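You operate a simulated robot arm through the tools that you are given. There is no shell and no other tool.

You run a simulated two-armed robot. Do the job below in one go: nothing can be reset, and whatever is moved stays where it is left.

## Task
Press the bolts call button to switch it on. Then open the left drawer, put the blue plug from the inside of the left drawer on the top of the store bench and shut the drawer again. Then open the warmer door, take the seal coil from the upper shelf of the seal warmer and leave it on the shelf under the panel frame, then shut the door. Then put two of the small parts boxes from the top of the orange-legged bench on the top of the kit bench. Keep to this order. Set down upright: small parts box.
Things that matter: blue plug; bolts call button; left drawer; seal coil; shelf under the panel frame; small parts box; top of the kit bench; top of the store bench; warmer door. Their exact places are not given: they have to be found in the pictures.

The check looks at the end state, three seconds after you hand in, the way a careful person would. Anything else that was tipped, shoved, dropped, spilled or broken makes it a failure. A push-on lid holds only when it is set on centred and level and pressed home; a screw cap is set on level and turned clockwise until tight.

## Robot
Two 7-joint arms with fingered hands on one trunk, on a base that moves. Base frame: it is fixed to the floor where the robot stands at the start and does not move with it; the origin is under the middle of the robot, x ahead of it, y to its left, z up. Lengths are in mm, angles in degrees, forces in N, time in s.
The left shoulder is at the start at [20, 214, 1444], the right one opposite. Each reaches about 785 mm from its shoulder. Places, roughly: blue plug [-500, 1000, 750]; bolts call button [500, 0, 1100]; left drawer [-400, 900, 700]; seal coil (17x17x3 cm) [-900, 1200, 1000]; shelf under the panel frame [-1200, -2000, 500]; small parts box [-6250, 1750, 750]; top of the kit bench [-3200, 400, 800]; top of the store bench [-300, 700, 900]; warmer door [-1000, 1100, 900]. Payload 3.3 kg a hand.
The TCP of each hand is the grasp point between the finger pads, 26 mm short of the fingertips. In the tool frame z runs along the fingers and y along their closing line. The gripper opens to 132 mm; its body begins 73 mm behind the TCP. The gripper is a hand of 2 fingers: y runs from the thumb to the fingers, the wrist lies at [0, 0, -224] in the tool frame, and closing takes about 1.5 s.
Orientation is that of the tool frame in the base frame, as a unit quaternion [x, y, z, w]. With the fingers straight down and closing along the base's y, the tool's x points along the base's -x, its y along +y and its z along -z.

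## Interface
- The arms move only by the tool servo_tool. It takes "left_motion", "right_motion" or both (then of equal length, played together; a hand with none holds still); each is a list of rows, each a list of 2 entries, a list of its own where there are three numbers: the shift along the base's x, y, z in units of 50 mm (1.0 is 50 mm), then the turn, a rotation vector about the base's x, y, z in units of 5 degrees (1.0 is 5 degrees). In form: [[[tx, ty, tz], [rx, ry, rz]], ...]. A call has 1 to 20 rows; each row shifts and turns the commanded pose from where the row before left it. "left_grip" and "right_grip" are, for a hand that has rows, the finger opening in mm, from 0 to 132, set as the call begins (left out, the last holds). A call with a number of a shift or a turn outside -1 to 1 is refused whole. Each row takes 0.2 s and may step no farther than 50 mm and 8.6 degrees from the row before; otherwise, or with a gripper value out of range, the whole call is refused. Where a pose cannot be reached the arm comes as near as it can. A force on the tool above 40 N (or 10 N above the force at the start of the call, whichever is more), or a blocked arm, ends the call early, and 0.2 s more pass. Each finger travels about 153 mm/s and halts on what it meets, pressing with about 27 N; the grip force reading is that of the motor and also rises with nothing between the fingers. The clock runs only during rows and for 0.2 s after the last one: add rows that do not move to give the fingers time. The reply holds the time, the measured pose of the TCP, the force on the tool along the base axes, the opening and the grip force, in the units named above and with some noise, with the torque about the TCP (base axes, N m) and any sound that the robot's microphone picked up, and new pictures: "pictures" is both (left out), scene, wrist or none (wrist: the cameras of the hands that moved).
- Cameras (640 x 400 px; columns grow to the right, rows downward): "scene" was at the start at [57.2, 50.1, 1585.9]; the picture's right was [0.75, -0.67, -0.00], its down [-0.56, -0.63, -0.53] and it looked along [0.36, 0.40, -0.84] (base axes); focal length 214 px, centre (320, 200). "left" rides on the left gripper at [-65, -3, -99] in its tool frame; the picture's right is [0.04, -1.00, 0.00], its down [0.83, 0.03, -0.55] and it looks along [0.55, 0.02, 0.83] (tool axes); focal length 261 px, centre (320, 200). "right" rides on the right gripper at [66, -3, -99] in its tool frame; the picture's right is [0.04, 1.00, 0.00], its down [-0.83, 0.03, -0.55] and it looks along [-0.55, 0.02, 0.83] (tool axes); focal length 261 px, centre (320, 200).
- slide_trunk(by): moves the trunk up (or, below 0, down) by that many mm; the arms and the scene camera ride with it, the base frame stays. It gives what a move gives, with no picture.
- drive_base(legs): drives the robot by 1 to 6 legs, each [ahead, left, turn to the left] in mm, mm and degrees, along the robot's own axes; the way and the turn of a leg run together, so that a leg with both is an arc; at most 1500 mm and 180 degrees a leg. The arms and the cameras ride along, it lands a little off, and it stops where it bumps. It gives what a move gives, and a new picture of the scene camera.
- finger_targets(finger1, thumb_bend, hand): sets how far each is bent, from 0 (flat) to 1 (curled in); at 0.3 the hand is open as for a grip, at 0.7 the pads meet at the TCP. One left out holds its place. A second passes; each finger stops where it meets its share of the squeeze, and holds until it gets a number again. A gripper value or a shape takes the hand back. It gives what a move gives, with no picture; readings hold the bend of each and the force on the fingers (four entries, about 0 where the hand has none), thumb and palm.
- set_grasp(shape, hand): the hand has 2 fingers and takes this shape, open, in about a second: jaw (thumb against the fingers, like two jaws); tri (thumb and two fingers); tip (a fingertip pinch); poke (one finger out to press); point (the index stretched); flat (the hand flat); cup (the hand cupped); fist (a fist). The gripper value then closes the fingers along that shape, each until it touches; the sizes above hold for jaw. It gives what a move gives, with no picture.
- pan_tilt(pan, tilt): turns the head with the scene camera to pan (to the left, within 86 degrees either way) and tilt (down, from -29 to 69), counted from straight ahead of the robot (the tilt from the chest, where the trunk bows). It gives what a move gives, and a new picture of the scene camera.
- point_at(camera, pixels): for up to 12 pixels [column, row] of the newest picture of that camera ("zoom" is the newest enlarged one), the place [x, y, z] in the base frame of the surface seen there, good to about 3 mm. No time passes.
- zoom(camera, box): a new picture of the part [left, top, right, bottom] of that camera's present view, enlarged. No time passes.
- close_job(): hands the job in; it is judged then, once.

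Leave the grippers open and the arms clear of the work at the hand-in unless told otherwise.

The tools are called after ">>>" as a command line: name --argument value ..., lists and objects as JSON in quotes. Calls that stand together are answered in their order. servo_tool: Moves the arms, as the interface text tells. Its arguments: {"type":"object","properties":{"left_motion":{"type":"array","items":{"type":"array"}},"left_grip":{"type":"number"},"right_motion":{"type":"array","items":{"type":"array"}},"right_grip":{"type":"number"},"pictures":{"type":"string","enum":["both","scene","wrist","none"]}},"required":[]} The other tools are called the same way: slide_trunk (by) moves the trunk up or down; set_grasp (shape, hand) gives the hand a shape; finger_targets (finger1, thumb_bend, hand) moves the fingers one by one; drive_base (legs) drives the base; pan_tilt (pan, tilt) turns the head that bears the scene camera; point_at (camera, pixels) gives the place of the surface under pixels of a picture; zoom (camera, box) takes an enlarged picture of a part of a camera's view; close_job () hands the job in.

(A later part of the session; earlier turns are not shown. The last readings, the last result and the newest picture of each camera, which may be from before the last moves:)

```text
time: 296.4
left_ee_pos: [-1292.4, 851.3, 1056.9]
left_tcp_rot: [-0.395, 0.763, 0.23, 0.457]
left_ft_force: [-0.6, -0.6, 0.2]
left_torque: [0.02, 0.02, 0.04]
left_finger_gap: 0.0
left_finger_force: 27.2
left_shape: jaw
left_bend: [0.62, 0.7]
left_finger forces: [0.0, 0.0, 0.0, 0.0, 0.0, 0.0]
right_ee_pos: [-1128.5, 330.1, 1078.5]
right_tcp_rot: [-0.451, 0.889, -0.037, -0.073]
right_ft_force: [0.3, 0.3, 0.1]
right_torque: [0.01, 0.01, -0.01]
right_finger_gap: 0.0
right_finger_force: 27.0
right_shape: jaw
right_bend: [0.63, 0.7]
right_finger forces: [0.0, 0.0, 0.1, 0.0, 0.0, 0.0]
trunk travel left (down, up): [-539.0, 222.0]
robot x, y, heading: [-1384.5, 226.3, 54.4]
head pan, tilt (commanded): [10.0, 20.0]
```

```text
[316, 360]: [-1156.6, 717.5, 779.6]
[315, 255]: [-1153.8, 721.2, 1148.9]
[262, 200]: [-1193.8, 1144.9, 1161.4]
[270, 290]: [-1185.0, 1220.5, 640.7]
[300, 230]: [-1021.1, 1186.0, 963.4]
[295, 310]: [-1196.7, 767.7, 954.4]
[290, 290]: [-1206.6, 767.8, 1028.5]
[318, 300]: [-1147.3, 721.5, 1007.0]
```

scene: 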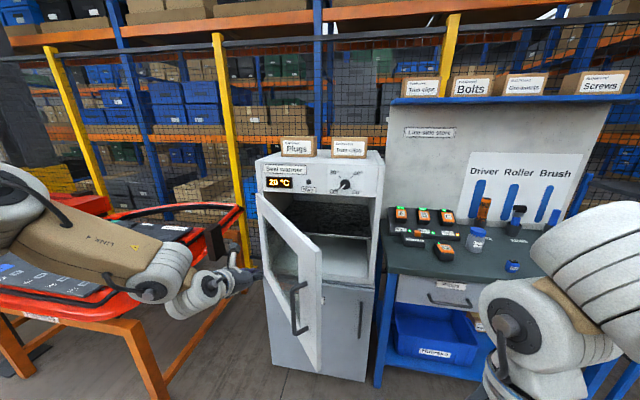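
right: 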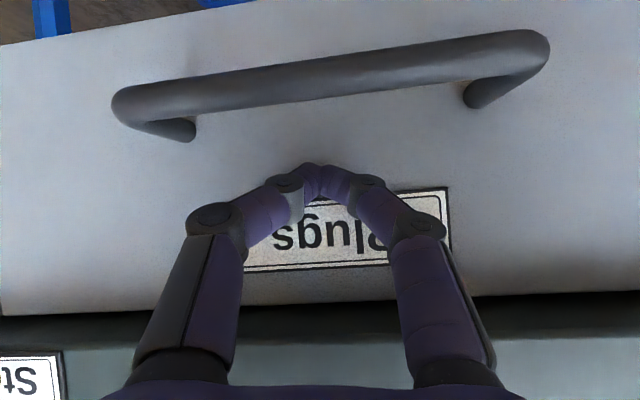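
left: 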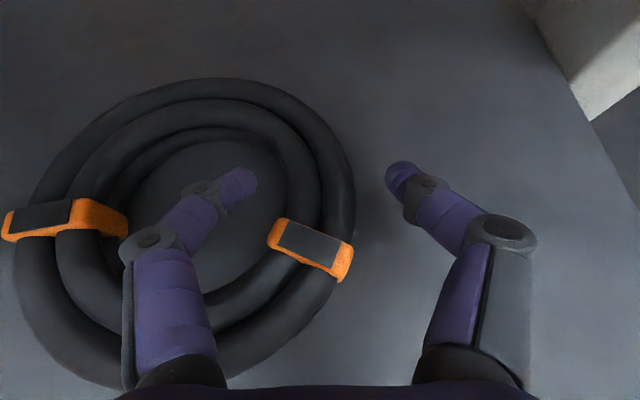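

The door stands at about 49°. I raise the hand to the door's top border height, back off 80, shift right 160, then push forward.

>>> servo_tool --left_motion '[[[0, 0, 0.45], [0, 0, 0]], [[0, 0, 0.45], [0, 0, 0]], [[0, 0, 0], [0, 0, 0]]]' --pictures "none"

>>> drive_base --legs '[[-80, 0, 0], [0, -165, 0]]'

```text
time: 297.2
left_ee_pos: [-1294.1, 851.8, 1100.4]
left_tcp_rot: [-0.396, 0.763, 0.23, 0.456]
left_ft_force: [-0.4, 0.4, 0.0]
left_torque: [0.0, 0.01, 0.0]
left_finger_gap: 0.1
left_finger_force: 27.3
left_shape: jaw
left_bend: [0.62, 0.7]
left_finger forces: [0.0, 0.1, 0.1, 0.0, 0.0, 0.1]
right_ee_pos: [-1130.3, 331.6, 1079.4]
right_tcp_rot: [-0.452, 0.888, -0.038, -0.072]
right_ft_force: [-1.2, 1.1, -0.4]
right_torque: [0.01, 0.03, -0.04]
right_finger_gap: 0.1
right_finger_force: 26.1
right_shape: jaw
right_bend: [0.63, 0.7]
right_finger forces: [0.1, 0.0, 0.0, 0.1, 0.1, 0.0]
trunk travel left (down, up): [-539.0, 222.0]
robot x, y, heading: [-1387.3, 223.4, 54.5]
head pan, tilt (commanded): [10.0, 20.0]
```

```text
time: 299.3
left_ee_pos: [-1203.9, 689.3, 1102.4]
left_tcp_rot: [-0.394, 0.763, 0.23, 0.457]
left_ft_force: [0.2, -0.2, 0.4]
left_torque: [0.0, -0.02, 0.03]
left_finger_gap: 0.0
left_finger_force: 27.1
left_shape: jaw
left_bend: [0.62, 0.7]
left_finger forces: [0.1, 0.1, 0.1, 0.2, 0.0, 0.0]
right_ee_pos: [-1039.9, 167.3, 1078.5]
right_tcp_rot: [-0.451, 0.889, -0.037, -0.073]
right_ft_force: [-0.2, -0.3, 0.3]
right_torque: [0.01, 0.04, 0.0]
right_finger_gap: 0.0
right_finger_force: 27.1
right_shape: jaw
right_bend: [0.63, 0.7]
right_finger forces: [0.0, 0.1, 0.1, 0.0, 0.0, 0.1]
trunk travel left (down, up): [-539.0, 222.0]
robot x, y, heading: [-1294.5, 64.9, 54.3]
head pan, tilt (commanded): [10.0, 20.0]
```

scene: 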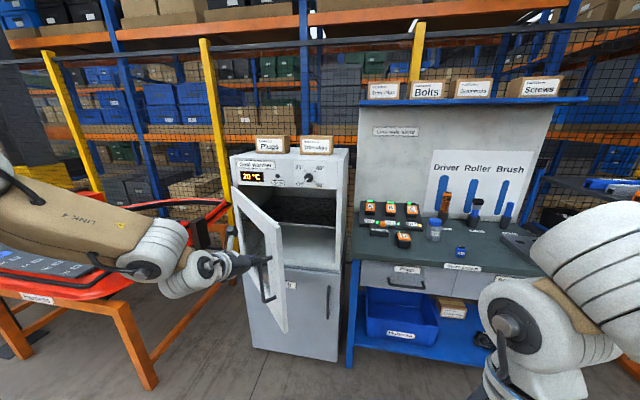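

I push forward 200 mm.

>>> drive_base --legs '[[200, 0, 0]]'

```text
time: 300.9
left_ee_pos: [-1086.8, 852.4, 1101.3]
left_tcp_rot: [-0.394, 0.764, 0.229, 0.457]
left_ft_force: [-0.2, 0.4, 0.0]
left_torque: [0.06, 0.0, 0.0]
left_finger_gap: 0.0
left_finger_force: 26.7
left_shape: jaw
left_bend: [0.62, 0.7]
left_finger forces: [0.0, 0.0, 0.0, 0.0, 0.0, 0.1]
right_ee_pos: [-924.3, 330.6, 1078.2]
right_tcp_rot: [-0.451, 0.889, -0.038, -0.073]
right_ft_force: [-0.4, -0.5, -0.3]
right_torque: [-0.03, 0.02, 0.0]
right_finger_gap: 0.0
right_finger_force: 27.1
right_shape: jaw
right_bend: [0.63, 0.7]
right_finger forces: [0.1, 0.0, 0.1, 0.1, 0.0, 0.0]
trunk travel left (down, up): [-539.0, 222.0]
robot x, y, heading: [-1179.8, 221.5, 54.2]
head pan, tilt (commanded): [10.0, 20.0]
```

scene: 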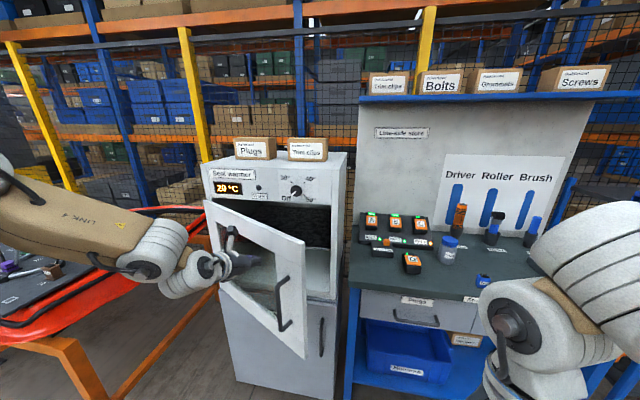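

The door is closing (about 35°). 180 mm more.

>>> drive_base --legs '[[180, 0, 0]]'

```text
time: 302.4
left_ee_pos: [-981.3, 997.5, 1100.6]
left_tcp_rot: [-0.394, 0.765, 0.228, 0.456]
left_ft_force: [-0.5, -0.5, -0.9]
left_torque: [0.02, 0.01, -0.01]
left_finger_gap: 0.1
left_finger_force: 27.1
left_shape: jaw
left_bend: [0.62, 0.69]
left_finger forces: [0.1, 0.0, 0.1, 0.1, 0.0, 0.0]
right_ee_pos: [-819.5, 476.7, 1079.2]
right_tcp_rot: [-0.45, 0.889, -0.038, -0.074]
right_ft_force: [0.6, 0.3, 0.1]
right_torque: [-0.04, 0.03, -0.03]
right_finger_gap: 0.2
right_finger_force: 27.0
right_shape: jaw
right_bend: [0.63, 0.7]
right_finger forces: [0.1, 0.0, 0.0, 0.0, 0.0, 0.1]
trunk travel left (down, up): [-539.0, 222.0]
robot x, y, heading: [-1077.6, 366.3, 54.1]
head pan, tilt (commanded): [10.0, 20.0]
```

scene: 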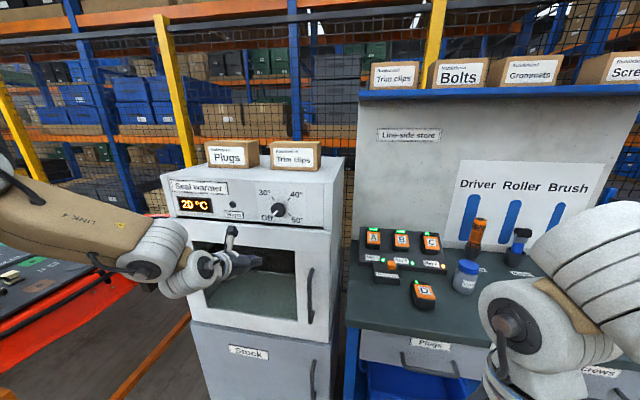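

Nearly shut. I drive 36 mm more and finish with the arm, watching the force.

>>> drive_base --legs '[[36, 0, 0]]'

>>> servo_tool --left_motion '[[[0.047, 0.065, 0], [0, 0, 0]], [[0.047, 0.065, 0], [0, 0, 0]], [[0.047, 0.065, 0], [0, 0, 0]], [[0.047, 0.065, 0], [0, 0, 0]], [[0.047, 0.065, 0], [0, 0, 0]], [[0.047, 0.065, 0], [0, 0, 0]]]' --pictures "scene"

```text
time: 303.2
left_ee_pos: [-960.4, 1027.7, 1100.2]
left_tcp_rot: [-0.394, 0.764, 0.229, 0.457]
left_ft_force: [0.1, -0.8, 0.8]
left_torque: [-0.01, -0.01, 0.03]
left_finger_gap: 0.0
left_finger_force: 26.8
left_shape: jaw
left_bend: [0.62, 0.69]
left_finger forces: [0.0, 0.0, 0.0, 0.1, 0.0, 0.0]
right_ee_pos: [-797.8, 506.2, 1077.7]
right_tcp_rot: [-0.449, 0.89, -0.038, -0.073]
right_ft_force: [0.4, 1.0, -0.6]
right_torque: [-0.02, 0.02, -0.01]
right_finger_gap: 0.2
right_finger_force: 27.4
right_shape: jaw
right_bend: [0.63, 0.7]
right_finger forces: [0.0, 0.0, 0.1, 0.0, 0.0, 0.0]
trunk travel left (down, up): [-539.0, 222.0]
robot x, y, heading: [-1055.3, 400.2, 54.3]
head pan, tilt (commanded): [10.0, 20.0]
```

scene: 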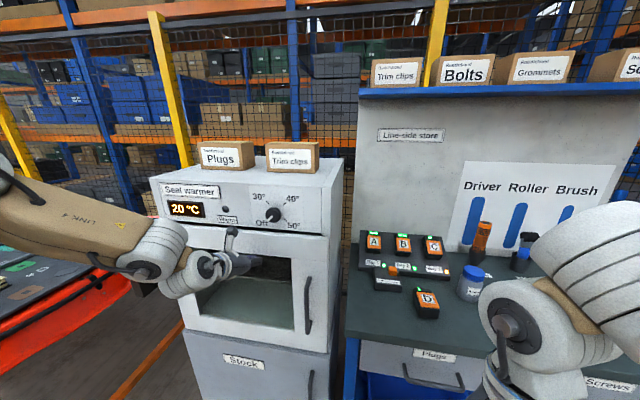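

```text
time: 304.5
left_ee_pos: [-951.2, 1038.9, 1095.3]
left_tcp_rot: [-0.394, 0.769, 0.226, 0.449]
left_ft_force: [-6.6, -9.9, -1.1]
left_torque: [-0.06, 0.04, 0.02]
left_finger_gap: 0.0
left_finger_force: 27.4
left_shape: jaw
left_bend: [0.65, 0.69]
left_finger forces: [0.0, 0.1, 0.0, 0.1, 0.1, 0.0]
right_ee_pos: [-798.6, 505.2, 1078.7]
right_tcp_rot: [-0.451, 0.889, -0.038, -0.072]
right_ft_force: [0.3, 0.3, -0.5]
right_torque: [-0.05, 0.05, -0.01]
right_finger_gap: 0.0
right_finger_force: 27.1
right_shape: jaw
right_bend: [0.63, 0.7]
right_finger forces: [0.1, 0.0, 0.0, 0.0, 0.1, 0.1]
trunk travel left (down, up): [-539.0, 222.0]
robot x, y, heading: [-1053.0, 397.4, 54.2]
head pan, tilt (commanded): [10.0, 20.0]
stopped in row 6 (left hand): the force on the tool passed its limit at 43 N (the readings are from after the stop); the commanded pose is now the measured one
```

scene: 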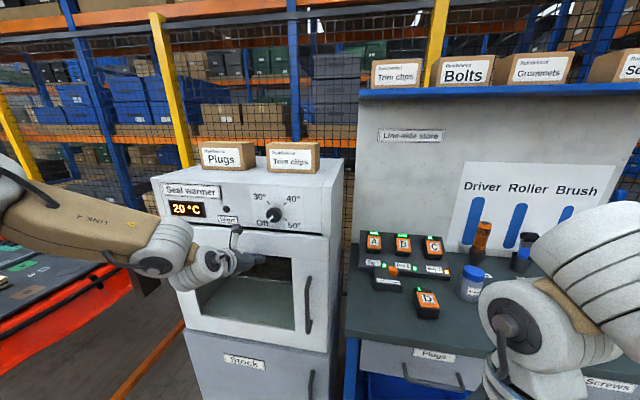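

43 N of resistance with the tip at the closed-door plane: the door is shut. I back away and check.

>>> drive_base --legs '[[-350, 0, 0]]'

>>> zoom --camera "scene" --box '[180, 120, 400, 350]'

```text
time: 306.8
left_ee_pos: [-1159.2, 754.0, 1098.7]
left_tcp_rot: [-0.394, 0.767, 0.228, 0.453]
left_ft_force: [-0.3, -0.5, 0.5]
left_torque: [0.01, 0.0, -0.02]
left_finger_gap: 0.0
left_finger_force: 27.1
left_shape: jaw
left_bend: [0.65, 0.69]
left_finger forces: [0.0, 0.0, 0.0, 0.0, 0.1, 0.0]
right_ee_pos: [-1006.9, 217.2, 1079.4]
right_tcp_rot: [-0.452, 0.889, -0.038, -0.071]
right_ft_force: [0.2, 0.3, 0.1]
right_torque: [0.0, -0.05, 0.01]
right_finger_gap: 0.0
right_finger_force: 27.0
right_shape: jaw
right_bend: [0.63, 0.7]
right_finger forces: [0.0, 0.0, 0.0, 0.0, 0.0, 0.0]
trunk travel left (down, up): [-539.0, 222.0]
robot x, y, heading: [-1263.1, 109.0, 54.6]
head pan, tilt (commanded): [10.0, 20.0]
```

scene: 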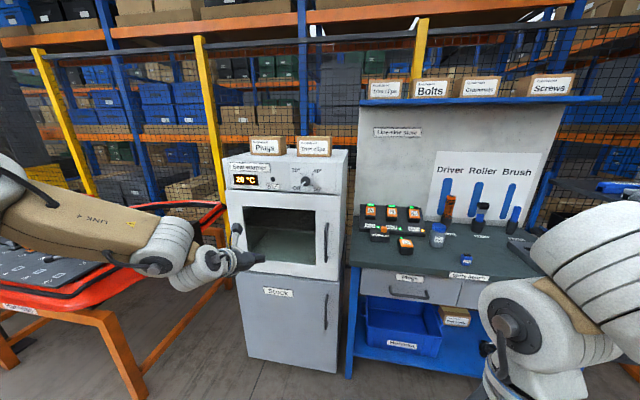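

```text
1.74 times, centred on (290, 235) of scene
```

zoom: 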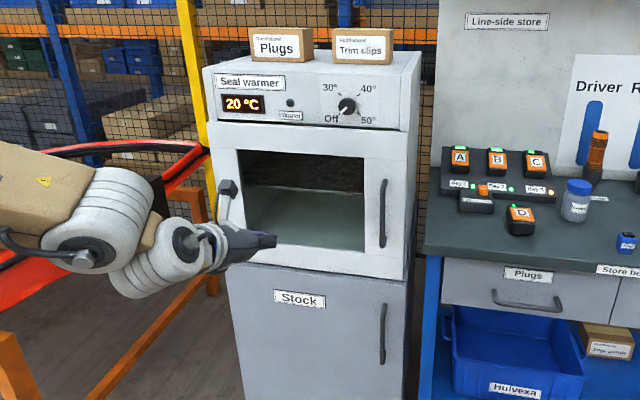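

The door looks shut; I verify by measuring its free edge (was [-778, 939] when shut).

>>> point_at --camera "scene" --pixels '[[338, 272], [338, 205], [335, 240], [232, 195], [300, 275], [326, 240], [464, 260], [405, 290]]'

```text
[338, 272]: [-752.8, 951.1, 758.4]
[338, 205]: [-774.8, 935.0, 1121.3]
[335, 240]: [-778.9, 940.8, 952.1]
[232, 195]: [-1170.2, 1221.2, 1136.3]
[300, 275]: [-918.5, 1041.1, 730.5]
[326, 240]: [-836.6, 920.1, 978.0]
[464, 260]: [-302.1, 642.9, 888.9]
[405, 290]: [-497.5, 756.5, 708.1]
```

Measured edge [-779, 941]: the door is shut. Now the boxes. I fold the left hand to the down pose for travelling.

>>> servo_tool --left_motion '[[[-0.195, -0.27, 0], [-0.812, 0.583, 0]], [[-0.195, -0.27, 0], [-0.812, 0.583, 0]], [[-0.195, -0.27, 0], [-0.812, 0.583, 0]], [[-0.195, -0.27, 0], [-0.812, 0.583, 0]], [[-0.195, -0.27, 0], [-0.812, 0.583, 0]], [[-0.195, -0.27, 0], [-0.812, 0.583, 0]], [[-0.195, -0.27, 0], [-0.812, 0.583, 0]], [[-0.195, -0.27, 0], [-0.812, 0.583, 0]], [[-0.195, -0.27, 0], [-0.812, 0.583, 0]], [[-0.195, -0.27, 0], [-0.812, 0.583, 0]], [[-0.195, -0.27, 0], [-0.812, 0.583, 0]], [[-0.195, -0.27, 0], [-0.812, 0.583, 0]], [[0, 0, 0], [0, 0, 0]]]' --left_grip 100 --pictures "none"

>>> drive_base --legs '[[0, 0, 90]]'

>>> pan_tilt --pan 0 --tilt 15

```text
time: 309.6
left_ee_pos: [-1274.5, 591.8, 1096.2]
left_tcp_rot: [-0.459, 0.888, 0.001, 0.007]
left_ft_force: [-0.4, 0.1, -0.4]
left_torque: [0.0, 0.02, 0.01]
left_finger_gap: 100.0
left_finger_force: 0.0
left_shape: jaw
left_bend: [0.63, 0.49]
left_finger forces: [0.0, 0.0, 0.0, 0.0, 0.1, 0.1]
right_ee_pos: [-1005.5, 218.7, 1079.6]
right_tcp_rot: [-0.451, 0.889, -0.038, -0.073]
right_ft_force: [1.4, 0.1, -0.8]
right_torque: [0.01, 0.0, 0.0]
right_finger_gap: 0.0
right_finger_force: 26.8
right_shape: jaw
right_bend: [0.63, 0.7]
right_finger forces: [0.1, 0.1, 0.0, 0.0, 0.0, 0.1]
trunk travel left (down, up): [-539.0, 222.0]
robot x, y, heading: [-1259.6, 115.2, 54.4]
head pan, tilt (commanded): [10.0, 20.0]
```

```text
time: 313.8
left_ee_pos: [-1739.5, 94.6, 1097.5]
left_tcp_rot: [0.953, -0.303, -0.006, -0.005]
left_ft_force: [0.6, -0.2, 0.1]
left_torque: [0.03, 0.01, 0.01]
left_finger_gap: 99.9
left_finger_force: 0.0
left_shape: jaw
left_bend: [0.63, 0.49]
left_finger forces: [0.1, 0.1, 0.0, 0.0, 0.0, 0.0]
right_ee_pos: [-1366.6, 367.1, 1078.9]
right_tcp_rot: [0.948, -0.307, 0.079, 0.024]
right_ft_force: [0.5, -0.3, 0.1]
right_torque: [0.04, -0.01, -0.01]
right_finger_gap: 0.0
right_finger_force: 26.8
right_shape: jaw
right_bend: [0.63, 0.7]
right_finger forces: [0.0, 0.0, 0.0, 0.1, 0.1, 0.0]
trunk travel left (down, up): [-539.0, 222.0]
robot x, y, heading: [-1260.9, 109.7, 144.4]
head pan, tilt (commanded): [10.0, 20.0]
```

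scene: 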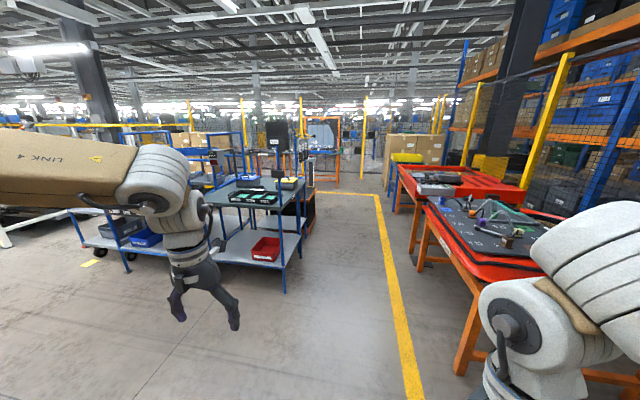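

```text
time: 314.6
left_ee_pos: [-1741.0, 95.1, 1097.2]
left_tcp_rot: [0.954, -0.301, -0.006, -0.005]
left_ft_force: [-0.3, 0.4, 0.4]
left_torque: [0.01, 0.04, -0.03]
left_finger_gap: 99.7
left_finger_force: 0.0
left_shape: jaw
left_bend: [0.63, 0.49]
left_finger forces: [0.0, 0.0, 0.0, 0.0, 0.1, 0.0]
right_ee_pos: [-1366.8, 366.1, 1078.8]
right_tcp_rot: [0.948, -0.308, 0.078, 0.024]
right_ft_force: [0.2, 0.7, 0.3]
right_torque: [0.03, -0.03, -0.01]
right_finger_gap: 0.0
right_finger_force: 27.1
right_shape: jaw
right_bend: [0.63, 0.7]
right_finger forces: [0.1, 0.0, 0.0, 0.0, 0.1, 0.0]
trunk travel left (down, up): [-539.0, 222.0]
robot x, y, heading: [-1255.6, 107.5, 144.3]
head pan, tilt (commanded): [0.0, 15.0]
```

scene: 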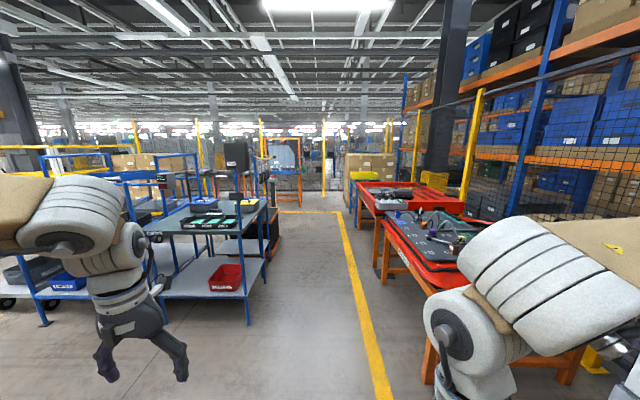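

Facing along the bench row. On the left stands a blue-framed table with green trays at (215, 220), perhaps the kit bench. I zoom and measure.

>>> zoom --camera "scene" --box '[130, 120, 330, 330]'

>>> point_at --camera "scene" --pixels '[[215, 222], [180, 225], [250, 205], [225, 240], [245, 280], [235, 205], [285, 165], [165, 232], [190, 280], [262, 230]]'

```text
1.90 times, centred on (230, 225) of scene
```

zoom: 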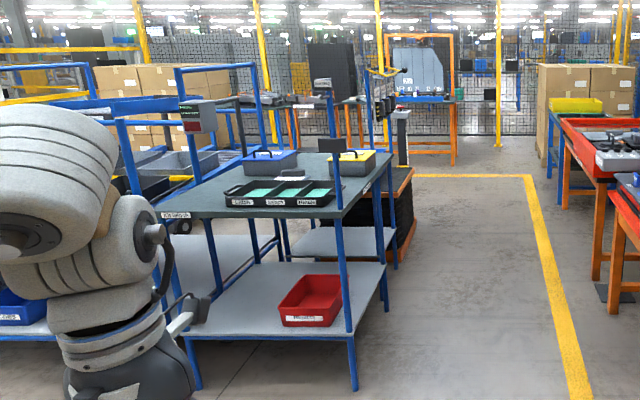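

```text
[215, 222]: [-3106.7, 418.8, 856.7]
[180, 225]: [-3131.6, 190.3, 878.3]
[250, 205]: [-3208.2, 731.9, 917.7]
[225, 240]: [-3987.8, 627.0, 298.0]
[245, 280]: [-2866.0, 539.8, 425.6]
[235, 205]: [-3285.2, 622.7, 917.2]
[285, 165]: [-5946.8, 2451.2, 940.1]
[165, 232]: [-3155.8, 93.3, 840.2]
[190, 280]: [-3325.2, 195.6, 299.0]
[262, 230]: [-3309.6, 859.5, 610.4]
```

That table at t≈2620–3190, d≈-1233…-1830, top z≈850, must be the kit bench. Further on are orange-legged benches. I drive along the lane to look: 2800 mm.

>>> drive_base --legs '[[1400, 0, 0], [1400, 0, 0]]'

>>> pan_tilt --pan 25 --tilt 15

```text
time: 328.1
left_ee_pos: [-4004.0, 1735.9, 1097.8]
left_tcp_rot: [0.952, -0.307, -0.006, -0.004]
left_ft_force: [0.6, 0.1, -0.3]
left_torque: [-0.01, 0.01, 0.02]
left_finger_gap: 99.6
left_finger_force: 0.0
left_shape: jaw
left_bend: [0.63, 0.49]
left_finger forces: [0.0, 0.1, 0.0, 0.0, 0.0, 0.1]
right_ee_pos: [-3628.9, 2004.5, 1078.3]
right_tcp_rot: [0.947, -0.312, 0.078, 0.025]
right_ft_force: [-0.5, 0.3, 0.0]
right_torque: [-0.02, 0.03, 0.02]
right_finger_gap: 0.0
right_finger_force: 27.0
right_shape: jaw
right_bend: [0.63, 0.7]
right_finger forces: [0.0, 0.1, 0.0, 0.0, 0.0, 0.0]
trunk travel left (down, up): [-539.0, 222.0]
robot x, y, heading: [-3523.2, 1749.0, 144.3]
head pan, tilt (commanded): [0.0, 15.0]
```

scene: 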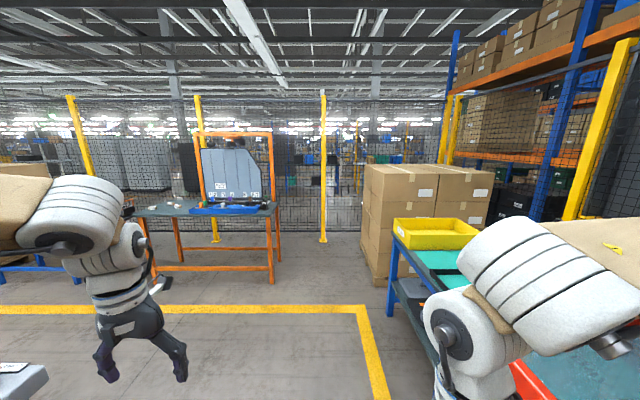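

```text
time: 329.0
left_ee_pos: [-4004.5, 1736.2, 1098.2]
left_tcp_rot: [0.952, -0.306, -0.006, -0.005]
left_ft_force: [-0.1, -1.0, -0.3]
left_torque: [0.03, 0.0, 0.01]
left_finger_gap: 99.8
left_finger_force: 0.1
left_shape: jaw
left_bend: [0.63, 0.49]
left_finger forces: [0.1, 0.0, 0.0, 0.1, 0.0, 0.0]
right_ee_pos: [-3627.6, 2005.2, 1079.0]
right_tcp_rot: [0.947, -0.312, 0.078, 0.025]
right_ft_force: [-0.1, 0.4, 0.3]
right_torque: [0.02, 0.01, 0.0]
right_finger_gap: 0.0
right_finger_force: 26.7
right_shape: jaw
right_bend: [0.63, 0.7]
right_finger forces: [0.0, 0.0, 0.0, 0.0, 0.1, 0.0]
trunk travel left (down, up): [-539.0, 222.0]
robot x, y, heading: [-3522.6, 1747.0, 144.1]
head pan, tilt (commanded): [25.0, 15.0]
```

scene: 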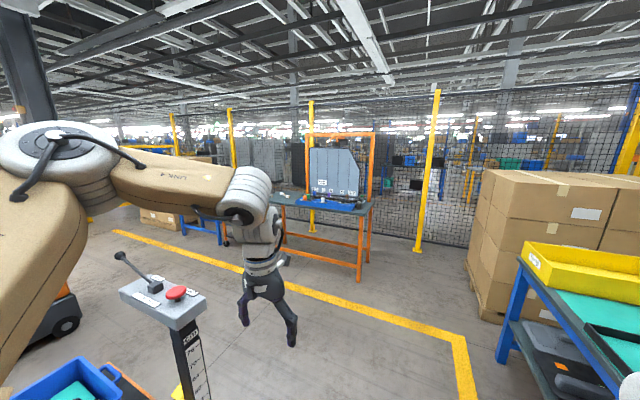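

I see an orange-legged bench at (325, 215) and a control pillar with a red button close on my left at (165, 295). I measure both.

>>> point_at --camera "scene" --pixels '[[330, 207], [290, 200], [370, 205], [335, 180], [175, 292], [125, 258], [140, 290], [190, 390], [450, 340], [360, 275], [60, 320], [510, 290]]'

>>> zoom --camera "scene" --box '[260, 130, 400, 290]'

```text
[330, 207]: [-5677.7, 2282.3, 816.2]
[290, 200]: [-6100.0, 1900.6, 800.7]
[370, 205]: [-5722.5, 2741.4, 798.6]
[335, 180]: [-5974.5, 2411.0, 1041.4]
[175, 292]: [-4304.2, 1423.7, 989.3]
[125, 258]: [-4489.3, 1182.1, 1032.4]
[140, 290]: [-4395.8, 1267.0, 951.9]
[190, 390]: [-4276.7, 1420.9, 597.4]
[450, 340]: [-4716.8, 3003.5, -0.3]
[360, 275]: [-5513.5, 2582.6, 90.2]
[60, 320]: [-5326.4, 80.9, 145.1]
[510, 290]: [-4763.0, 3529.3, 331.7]
```

```text
2.50 times, centred on (330, 210) of scene
```

zoom: 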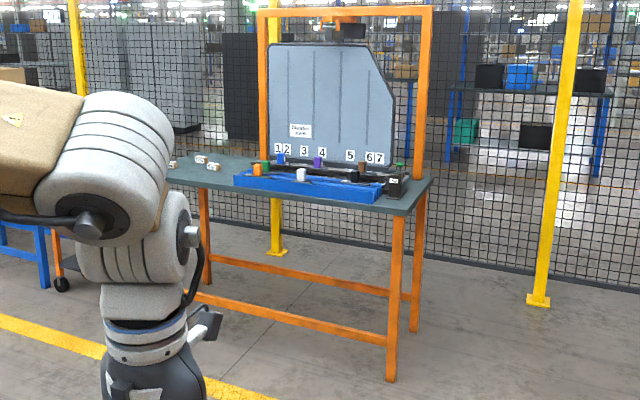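

The small parts boxes are on the left end of that orange-legged bench (t≈6060, d≈-2000…-2230). I drive 1400 mm ahead, then 1050 mm left to stand before that end.

>>> drive_base --legs '[[1390, 0, 0], [0, 1050, 0]]'

>>> pan_tilt --pan 20 --tilt 25

```text
time: 340.9
left_ee_pos: [-5747.7, 1724.2, 1097.8]
left_tcp_rot: [0.95, -0.313, -0.007, -0.005]
left_ft_force: [-0.3, 1.4, -0.2]
left_torque: [-0.01, 0.01, -0.02]
left_finger_gap: 99.7
left_finger_force: 0.0
left_shape: jaw
left_bend: [0.63, 0.49]
left_finger forces: [0.0, 0.0, 0.0, 0.0, 0.0, 0.1]
right_ee_pos: [-5369.2, 1988.7, 1079.4]
right_tcp_rot: [0.945, -0.318, 0.078, 0.025]
right_ft_force: [0.2, 0.8, -0.5]
right_torque: [-0.01, 0.03, -0.01]
right_finger_gap: 0.0
right_finger_force: 27.0
right_shape: jaw
right_bend: [0.63, 0.7]
right_finger forces: [0.1, 0.0, 0.1, 0.0, 0.1, 0.0]
trunk travel left (down, up): [-539.0, 222.0]
robot x, y, heading: [-5266.5, 1733.2, 143.1]
head pan, tilt (commanded): [25.0, 15.0]
```

scene: 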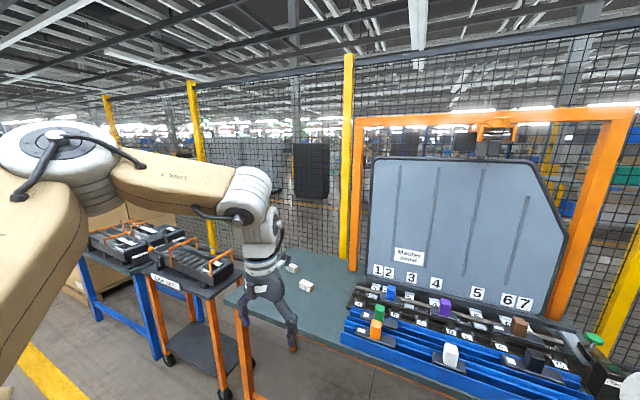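

```text
time: 341.6
left_ee_pos: [-5748.2, 1723.9, 1096.6]
left_tcp_rot: [0.95, -0.312, -0.005, -0.005]
left_ft_force: [-1.2, 0.7, -0.5]
left_torque: [0.02, -0.03, -0.02]
left_finger_gap: 100.0
left_finger_force: 0.1
left_shape: jaw
left_bend: [0.63, 0.49]
left_finger forces: [0.0, 0.1, 0.0, 0.1, 0.0, 0.0]
right_ee_pos: [-5369.5, 1987.9, 1078.5]
right_tcp_rot: [0.945, -0.318, 0.078, 0.026]
right_ft_force: [0.2, -0.7, 0.8]
right_torque: [0.02, -0.02, 0.01]
right_finger_gap: 0.1
right_finger_force: 27.0
right_shape: jaw
right_bend: [0.63, 0.7]
right_finger forces: [0.1, 0.1, 0.0, 0.0, 0.0, 0.1]
trunk travel left (down, up): [-539.0, 222.0]
robot x, y, heading: [-5266.7, 1732.9, 143.6]
head pan, tilt (commanded): [20.0, 25.0]
```

scene: 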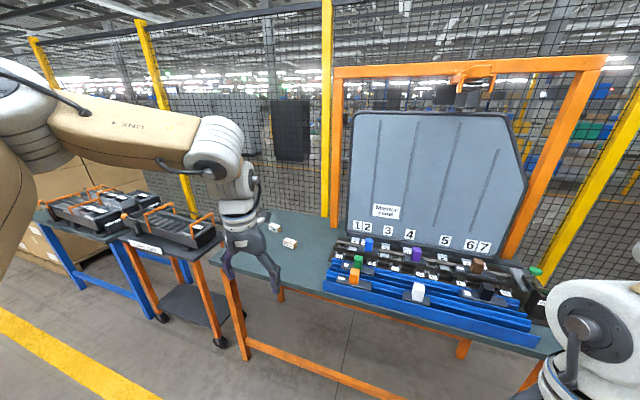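

The small boxes are at about (275, 228) and (290, 243), partly hidden by the hand. I zoom and measure.

>>> zoom --camera "scene" --box '[210, 200, 340, 290]'

>>> point_at --camera "scene" --pixels '[[290, 243], [275, 228], [300, 255], [310, 225], [225, 258], [260, 215], [320, 275], [330, 235], [240, 355], [215, 262]]'

```text
4.44 times, centred on (275, 245) of scene
```

zoom: 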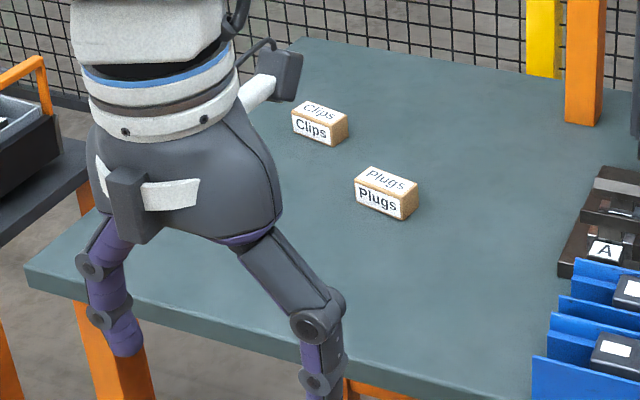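

```text
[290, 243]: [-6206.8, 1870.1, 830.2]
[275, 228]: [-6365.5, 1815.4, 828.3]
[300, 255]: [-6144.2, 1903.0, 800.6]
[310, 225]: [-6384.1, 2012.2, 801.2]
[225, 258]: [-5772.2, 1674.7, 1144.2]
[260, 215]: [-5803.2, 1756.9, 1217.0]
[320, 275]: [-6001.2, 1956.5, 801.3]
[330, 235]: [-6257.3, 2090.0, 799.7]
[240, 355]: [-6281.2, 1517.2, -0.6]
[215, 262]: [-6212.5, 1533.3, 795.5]
```

Two boxes seen: "Plugs" at [-6207, 1870, 830] and "Clips" at [-6365, 1815, 828]; bench top z 801. I measure the carts on the left and their extents.

>>> point_at --camera "scene" --pixels '[[165, 245], [215, 235], [130, 215], [120, 240], [220, 340], [165, 315], [80, 220], [60, 240], [75, 290], [235, 275], [150, 210], [205, 215]]'

```text
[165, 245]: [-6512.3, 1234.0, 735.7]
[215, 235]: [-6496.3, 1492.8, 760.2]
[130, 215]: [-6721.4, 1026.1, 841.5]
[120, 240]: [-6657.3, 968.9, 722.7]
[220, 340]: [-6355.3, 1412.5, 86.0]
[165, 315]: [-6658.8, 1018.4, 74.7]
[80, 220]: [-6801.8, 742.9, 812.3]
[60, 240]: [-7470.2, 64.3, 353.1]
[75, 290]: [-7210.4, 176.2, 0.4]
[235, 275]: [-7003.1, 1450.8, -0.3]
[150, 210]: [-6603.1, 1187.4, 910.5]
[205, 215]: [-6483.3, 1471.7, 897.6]
```

I drive closer (300 mm ahead, 250 mm left) and look again, raising the head's view.

>>> drive_base --legs '[[300, 150, 0.7]]'

>>> pan_tilt --pan 15 --tilt 40

>>> zoom --camera "left" --box '[0, 0, 639, 399]'

```text
time: 343.8
left_ee_pos: [-6081.9, 1775.8, 1096.8]
left_tcp_rot: [0.952, -0.306, -0.006, -0.005]
left_ft_force: [0.1, 0.9, -0.2]
left_torque: [0.0, 0.0, 0.02]
left_finger_gap: 99.8
left_finger_force: 0.0
left_shape: jaw
left_bend: [0.63, 0.49]
left_finger forces: [0.0, 0.0, 0.1, 0.1, 0.0, 0.0]
right_ee_pos: [-5707.9, 2044.7, 1078.9]
right_tcp_rot: [0.947, -0.312, 0.078, 0.025]
right_ft_force: [-1.4, 0.3, 0.3]
right_torque: [0.0, -0.03, -0.01]
right_finger_gap: 0.2
right_finger_force: 27.6
right_shape: jaw
right_bend: [0.63, 0.7]
right_finger forces: [0.0, 0.0, 0.0, 0.0, 0.0, 0.1]
trunk travel left (down, up): [-539.0, 222.0]
robot x, y, heading: [-5603.2, 1788.3, 144.5]
head pan, tilt (commanded): [20.0, 25.0]
```

scene: 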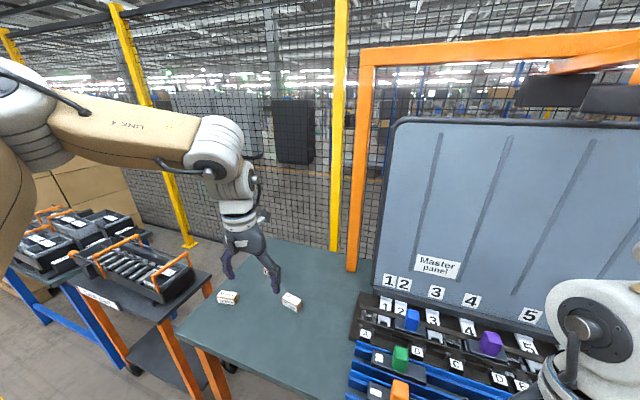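

```text
time: 344.6
left_ee_pos: [-6081.9, 1776.1, 1096.8]
left_tcp_rot: [0.952, -0.305, -0.007, -0.005]
left_ft_force: [-0.7, 0.6, 1.0]
left_torque: [-0.03, -0.04, -0.01]
left_finger_gap: 100.0
left_finger_force: 0.1
left_shape: jaw
left_bend: [0.63, 0.49]
left_finger forces: [0.0, 0.1, 0.0, 0.1, 0.1, 0.0]
right_ee_pos: [-5707.4, 2044.5, 1078.9]
right_tcp_rot: [0.947, -0.312, 0.078, 0.025]
right_ft_force: [-0.4, -0.6, -0.2]
right_torque: [-0.02, -0.01, 0.04]
right_finger_gap: 0.1
right_finger_force: 26.9
right_shape: jaw
right_bend: [0.63, 0.7]
right_finger forces: [0.0, 0.0, 0.0, 0.1, 0.1, 0.0]
trunk travel left (down, up): [-539.0, 222.0]
robot x, y, heading: [-5603.2, 1787.2, 144.3]
head pan, tilt (commanded): [15.0, 40.0]
```

scene: 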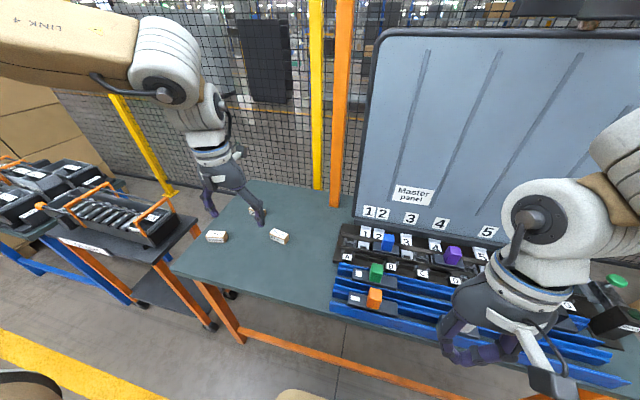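

```text
1.00 times, centred on (320, 200) of left (not enlarged: the box is as wide or as high as the picture)
```

zoom: 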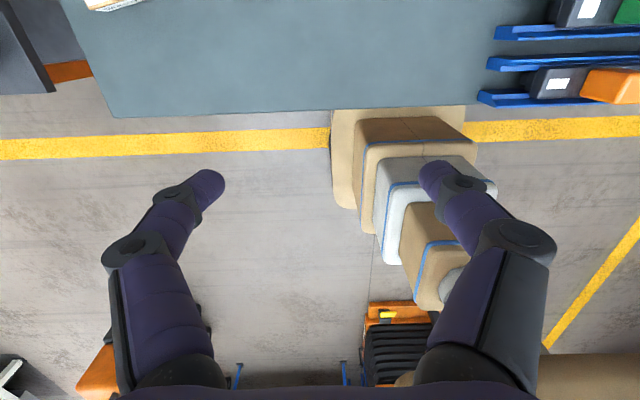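

There are three boxes: at (217, 237), (279, 236) and one behind the hand at (253, 211). I zoom and measure.

>>> zoom --camera "scene" --box '[180, 190, 310, 270]'

>>> point_at --camera "scene" --pixels '[[217, 237], [210, 237], [224, 237], [216, 233], [279, 236], [273, 233], [287, 240], [252, 211], [283, 230], [240, 265], [185, 275], [300, 285]]'

```text
4.92 times, centred on (245, 230) of scene
```

zoom: 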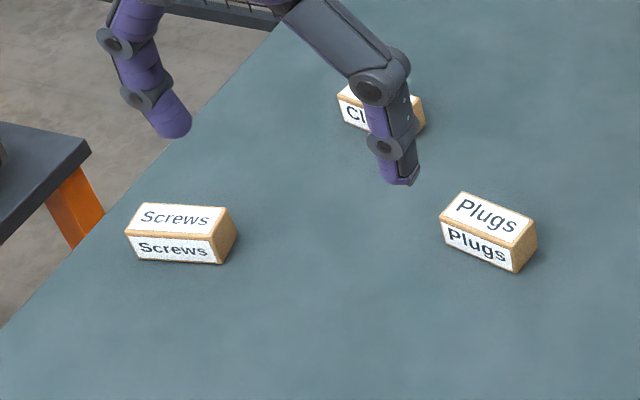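

```text
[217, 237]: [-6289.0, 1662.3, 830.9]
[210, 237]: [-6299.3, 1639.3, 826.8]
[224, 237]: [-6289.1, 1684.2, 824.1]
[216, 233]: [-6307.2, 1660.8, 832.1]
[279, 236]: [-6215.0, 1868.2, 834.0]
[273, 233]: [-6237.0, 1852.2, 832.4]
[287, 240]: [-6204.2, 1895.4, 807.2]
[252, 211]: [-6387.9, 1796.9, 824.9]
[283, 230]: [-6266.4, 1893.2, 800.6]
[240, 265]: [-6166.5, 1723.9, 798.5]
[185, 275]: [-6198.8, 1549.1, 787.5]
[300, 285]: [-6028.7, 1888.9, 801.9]
```

The three boxes: "Screws" [-6300, 1662], "Plugs" [-6225, 1870], "Clips" [-6380, 1800], about 85 mm long, 31 high. I take Screws with the left hand first: I move 85 ahead and 219 left so that the hand hangs over it.

>>> drive_base --legs '[[0, 219, 0], [85, 0, 0]]'

>>> servo_tool --left_motion '[[[0, 0, 0], [0, 0, 0]]]' --pictures "wrist"

```text
time: 347.0
left_ee_pos: [-6279.8, 1650.8, 1096.8]
left_tcp_rot: [0.952, -0.305, -0.006, -0.005]
left_ft_force: [-0.3, 0.0, 0.9]
left_torque: [-0.03, -0.05, -0.02]
left_finger_gap: 100.0
left_finger_force: 0.1
left_shape: jaw
left_bend: [0.63, 0.49]
left_finger forces: [0.0, 0.1, 0.0, 0.0, 0.0, 0.0]
right_ee_pos: [-5904.6, 1917.5, 1079.2]
right_tcp_rot: [0.946, -0.312, 0.078, 0.025]
right_ft_force: [0.0, 0.1, -0.2]
right_torque: [-0.07, -0.02, 0.01]
right_finger_gap: 0.0
right_finger_force: 27.3
right_shape: jaw
right_bend: [0.63, 0.7]
right_finger forces: [0.0, 0.0, 0.0, 0.0, 0.0, 0.1]
trunk travel left (down, up): [-539.0, 222.0]
robot x, y, heading: [-5798.7, 1666.1, 144.0]
head pan, tilt (commanded): [15.0, 40.0]
```

scene: 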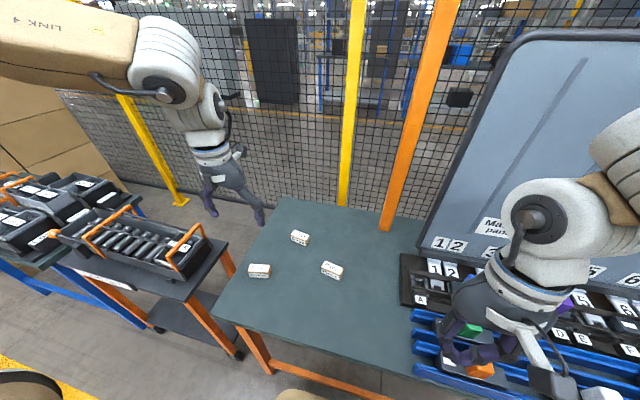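

```text
time: 347.4
left_ee_pos: [-6279.8, 1649.4, 1097.9]
left_tcp_rot: [0.952, -0.306, -0.006, -0.005]
left_ft_force: [0.2, 0.2, 0.1]
left_torque: [-0.01, 0.02, 0.02]
left_finger_gap: 99.5
left_finger_force: 0.1
left_shape: jaw
left_bend: [0.63, 0.49]
left_finger forces: [0.1, 0.0, 0.0, 0.0, 0.1, 0.0]
right_ee_pos: [-5904.5, 1916.7, 1077.3]
right_tcp_rot: [0.946, -0.313, 0.078, 0.024]
right_ft_force: [0.3, 0.1, 0.6]
right_torque: [0.02, -0.02, -0.03]
right_finger_gap: 0.0
right_finger_force: 26.7
right_shape: jaw
right_bend: [0.63, 0.7]
right_finger forces: [0.0, 0.0, 0.0, 0.0, 0.0, 0.0]
trunk travel left (down, up): [-539.0, 222.0]
robot x, y, heading: [-5798.9, 1662.5, 144.0]
head pan, tilt (commanded): [15.0, 40.0]
```

left: 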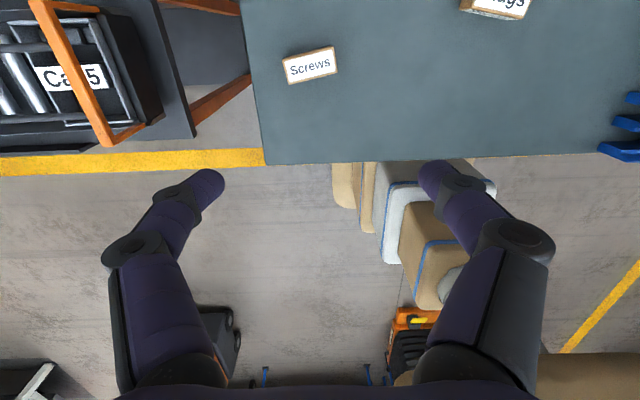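

The "Screws" box is at (310, 65) in the wrist picture. I measure its corners.

>>> zoom --camera "left" --box '[260, 20, 360, 110]'

>>> point_at --camera "left" --pixels '[[310, 65], [286, 65], [334, 50], [336, 68], [291, 81], [310, 58], [312, 74], [300, 100], [285, 62], [333, 47]]'

```text
4.44 times, centred on (310, 65) of left
```

zoom: 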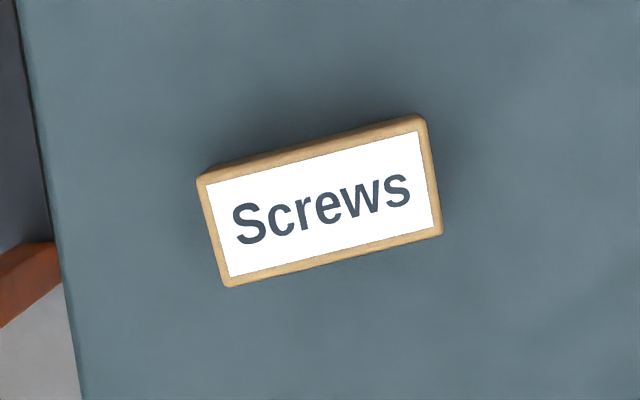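

```text
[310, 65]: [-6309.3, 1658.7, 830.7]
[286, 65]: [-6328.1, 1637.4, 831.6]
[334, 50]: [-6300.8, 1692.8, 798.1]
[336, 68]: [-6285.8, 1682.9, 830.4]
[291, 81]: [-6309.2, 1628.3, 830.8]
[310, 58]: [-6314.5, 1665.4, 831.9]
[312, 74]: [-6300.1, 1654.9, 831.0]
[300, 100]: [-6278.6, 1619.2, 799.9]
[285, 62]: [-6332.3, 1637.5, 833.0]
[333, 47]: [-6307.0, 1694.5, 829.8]
```

The box: centre [-6308, 1661], top z 831, about 65 × 30 mm, its long axis turned 12° from my closing line. I centre over it, turn the hand +12.4°, and lower the trunk 180 mm.

>>> servo_tool --left_motion '[[[-0.19, 0.076, 0], [0, 0, 0.83]], [[-0.19, 0.076, 0], [0, 0, 0.83]], [[-0.19, 0.076, 0], [0, 0, 0.82]], [[0, 0, 0], [0, 0, 0]]]' --pictures "none"

>>> slide_trunk --by -180

>>> servo_tool --left_motion '[[[0, 0, 0], [0, 0, 0]]]' --pictures "both"

```text
time: 348.4
left_ee_pos: [-6308.8, 1660.3, 1097.7]
left_tcp_rot: [0.979, -0.203, -0.007, -0.004]
left_ft_force: [-0.4, -0.7, 0.3]
left_torque: [-0.01, 0.01, 0.0]
left_finger_gap: 99.7
left_finger_force: 0.0
left_shape: jaw
left_bend: [0.63, 0.49]
left_finger forces: [0.0, 0.0, 0.0, 0.0, 0.0, 0.0]
right_ee_pos: [-5903.8, 1917.2, 1078.9]
right_tcp_rot: [0.947, -0.312, 0.078, 0.025]
right_ft_force: [-0.1, -0.6, 0.2]
right_torque: [-0.03, -0.02, 0.0]
right_finger_gap: 0.2
right_finger_force: 27.2
right_shape: jaw
right_bend: [0.63, 0.7]
right_finger forces: [0.0, 0.0, 0.1, 0.0, 0.1, 0.1]
trunk travel left (down, up): [-539.0, 222.0]
robot x, y, heading: [-5801.7, 1663.9, 143.8]
head pan, tilt (commanded): [15.0, 40.0]
```

```text
time: 350.4
left_ee_pos: [-6308.6, 1660.9, 918.8]
left_tcp_rot: [0.979, -0.202, -0.007, -0.004]
left_ft_force: [-0.6, -0.2, -0.1]
left_torque: [-0.02, 0.0, 0.01]
left_finger_gap: 99.6
left_finger_force: 0.0
left_shape: jaw
left_bend: [0.63, 0.49]
left_finger forces: [0.0, 0.0, 0.0, 0.0, 0.0, 0.1]
right_ee_pos: [-5903.4, 1917.1, 899.8]
right_tcp_rot: [0.946, -0.312, 0.079, 0.025]
right_ft_force: [0.4, 0.6, 0.1]
right_torque: [0.01, -0.01, 0.02]
right_finger_gap: 0.0
right_finger_force: 26.9
right_shape: jaw
right_bend: [0.63, 0.7]
right_finger forces: [0.0, 0.0, 0.0, 0.0, 0.0, 0.1]
trunk travel left (down, up): [-359.0, 402.0]
robot x, y, heading: [-5800.8, 1667.5, 144.1]
head pan, tilt (commanded): [15.0, 40.0]
```

```text
time: 350.8
left_ee_pos: [-6307.5, 1659.9, 917.3]
left_tcp_rot: [0.979, -0.202, -0.006, -0.004]
left_ft_force: [1.3, -0.3, -1.2]
left_torque: [0.0, 0.02, 0.03]
left_finger_gap: 99.9
left_finger_force: 0.0
left_shape: jaw
left_bend: [0.63, 0.49]
left_finger forces: [0.0, 0.1, 0.0, 0.0, 0.0, 0.1]
right_ee_pos: [-5903.6, 1917.7, 898.6]
right_tcp_rot: [0.947, -0.312, 0.079, 0.024]
right_ft_force: [0.1, 0.0, 1.0]
right_torque: [0.0, -0.01, 0.0]
right_finger_gap: 0.1
right_finger_force: 26.2
right_shape: jaw
right_bend: [0.63, 0.7]
right_finger forces: [0.0, 0.0, 0.1, 0.1, 0.1, 0.0]
trunk travel left (down, up): [-359.0, 402.0]
robot x, y, heading: [-5797.5, 1664.6, 143.9]
head pan, tilt (commanded): [15.0, 40.0]
```

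scene: 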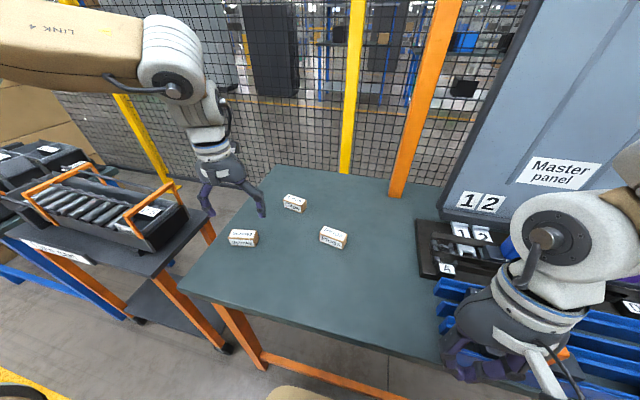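
left: 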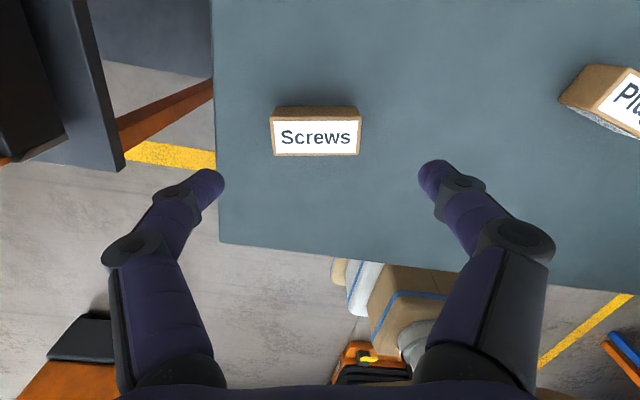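

The box is square to the fingers now. I check its centre and then descend.

>>> point_at --camera "left" --pixels '[[316, 137], [273, 137], [359, 137], [316, 121], [316, 153]]'

>>> servo_tool --left_motion '[[[0, 0, -0.4], [0, 0, 0]], [[0, 0, -0.4], [0, 0, 0]], [[0, 0, -0.4], [0, 0, 0]], [[0, 0, 0], [0, 0, 0]]]' --pictures "wrist"

```text
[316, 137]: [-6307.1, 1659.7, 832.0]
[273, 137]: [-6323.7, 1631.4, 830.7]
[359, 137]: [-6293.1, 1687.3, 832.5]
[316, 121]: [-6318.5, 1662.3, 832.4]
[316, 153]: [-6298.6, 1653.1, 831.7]
```

```text
time: 351.8
left_ee_pos: [-6306.5, 1661.8, 856.7]
left_tcp_rot: [0.979, -0.201, -0.007, -0.005]
left_ft_force: [0.7, 0.5, 0.0]
left_torque: [0.0, 0.03, -0.03]
left_finger_gap: 99.8
left_finger_force: 0.0
left_shape: jaw
left_bend: [0.63, 0.49]
left_finger forces: [0.0, 0.0, 0.0, 0.1, 0.1, 0.1]
right_ee_pos: [-5904.3, 1917.4, 898.5]
right_tcp_rot: [0.946, -0.312, 0.079, 0.025]
right_ft_force: [-0.1, 0.7, 0.4]
right_torque: [-0.04, 0.01, -0.01]
right_finger_gap: 0.2
right_finger_force: 26.9
right_shape: jaw
right_bend: [0.63, 0.7]
right_finger forces: [0.0, 0.0, 0.1, 0.0, 0.0, 0.1]
trunk travel left (down, up): [-359.0, 402.0]
robot x, y, heading: [-5795.5, 1663.1, 144.1]
head pan, tilt (commanded): [15.0, 40.0]
```

left: 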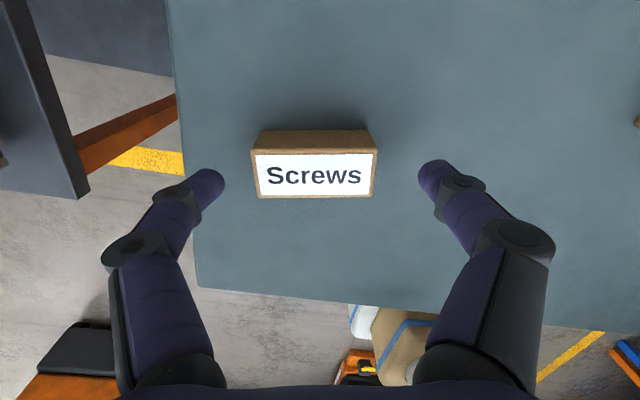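

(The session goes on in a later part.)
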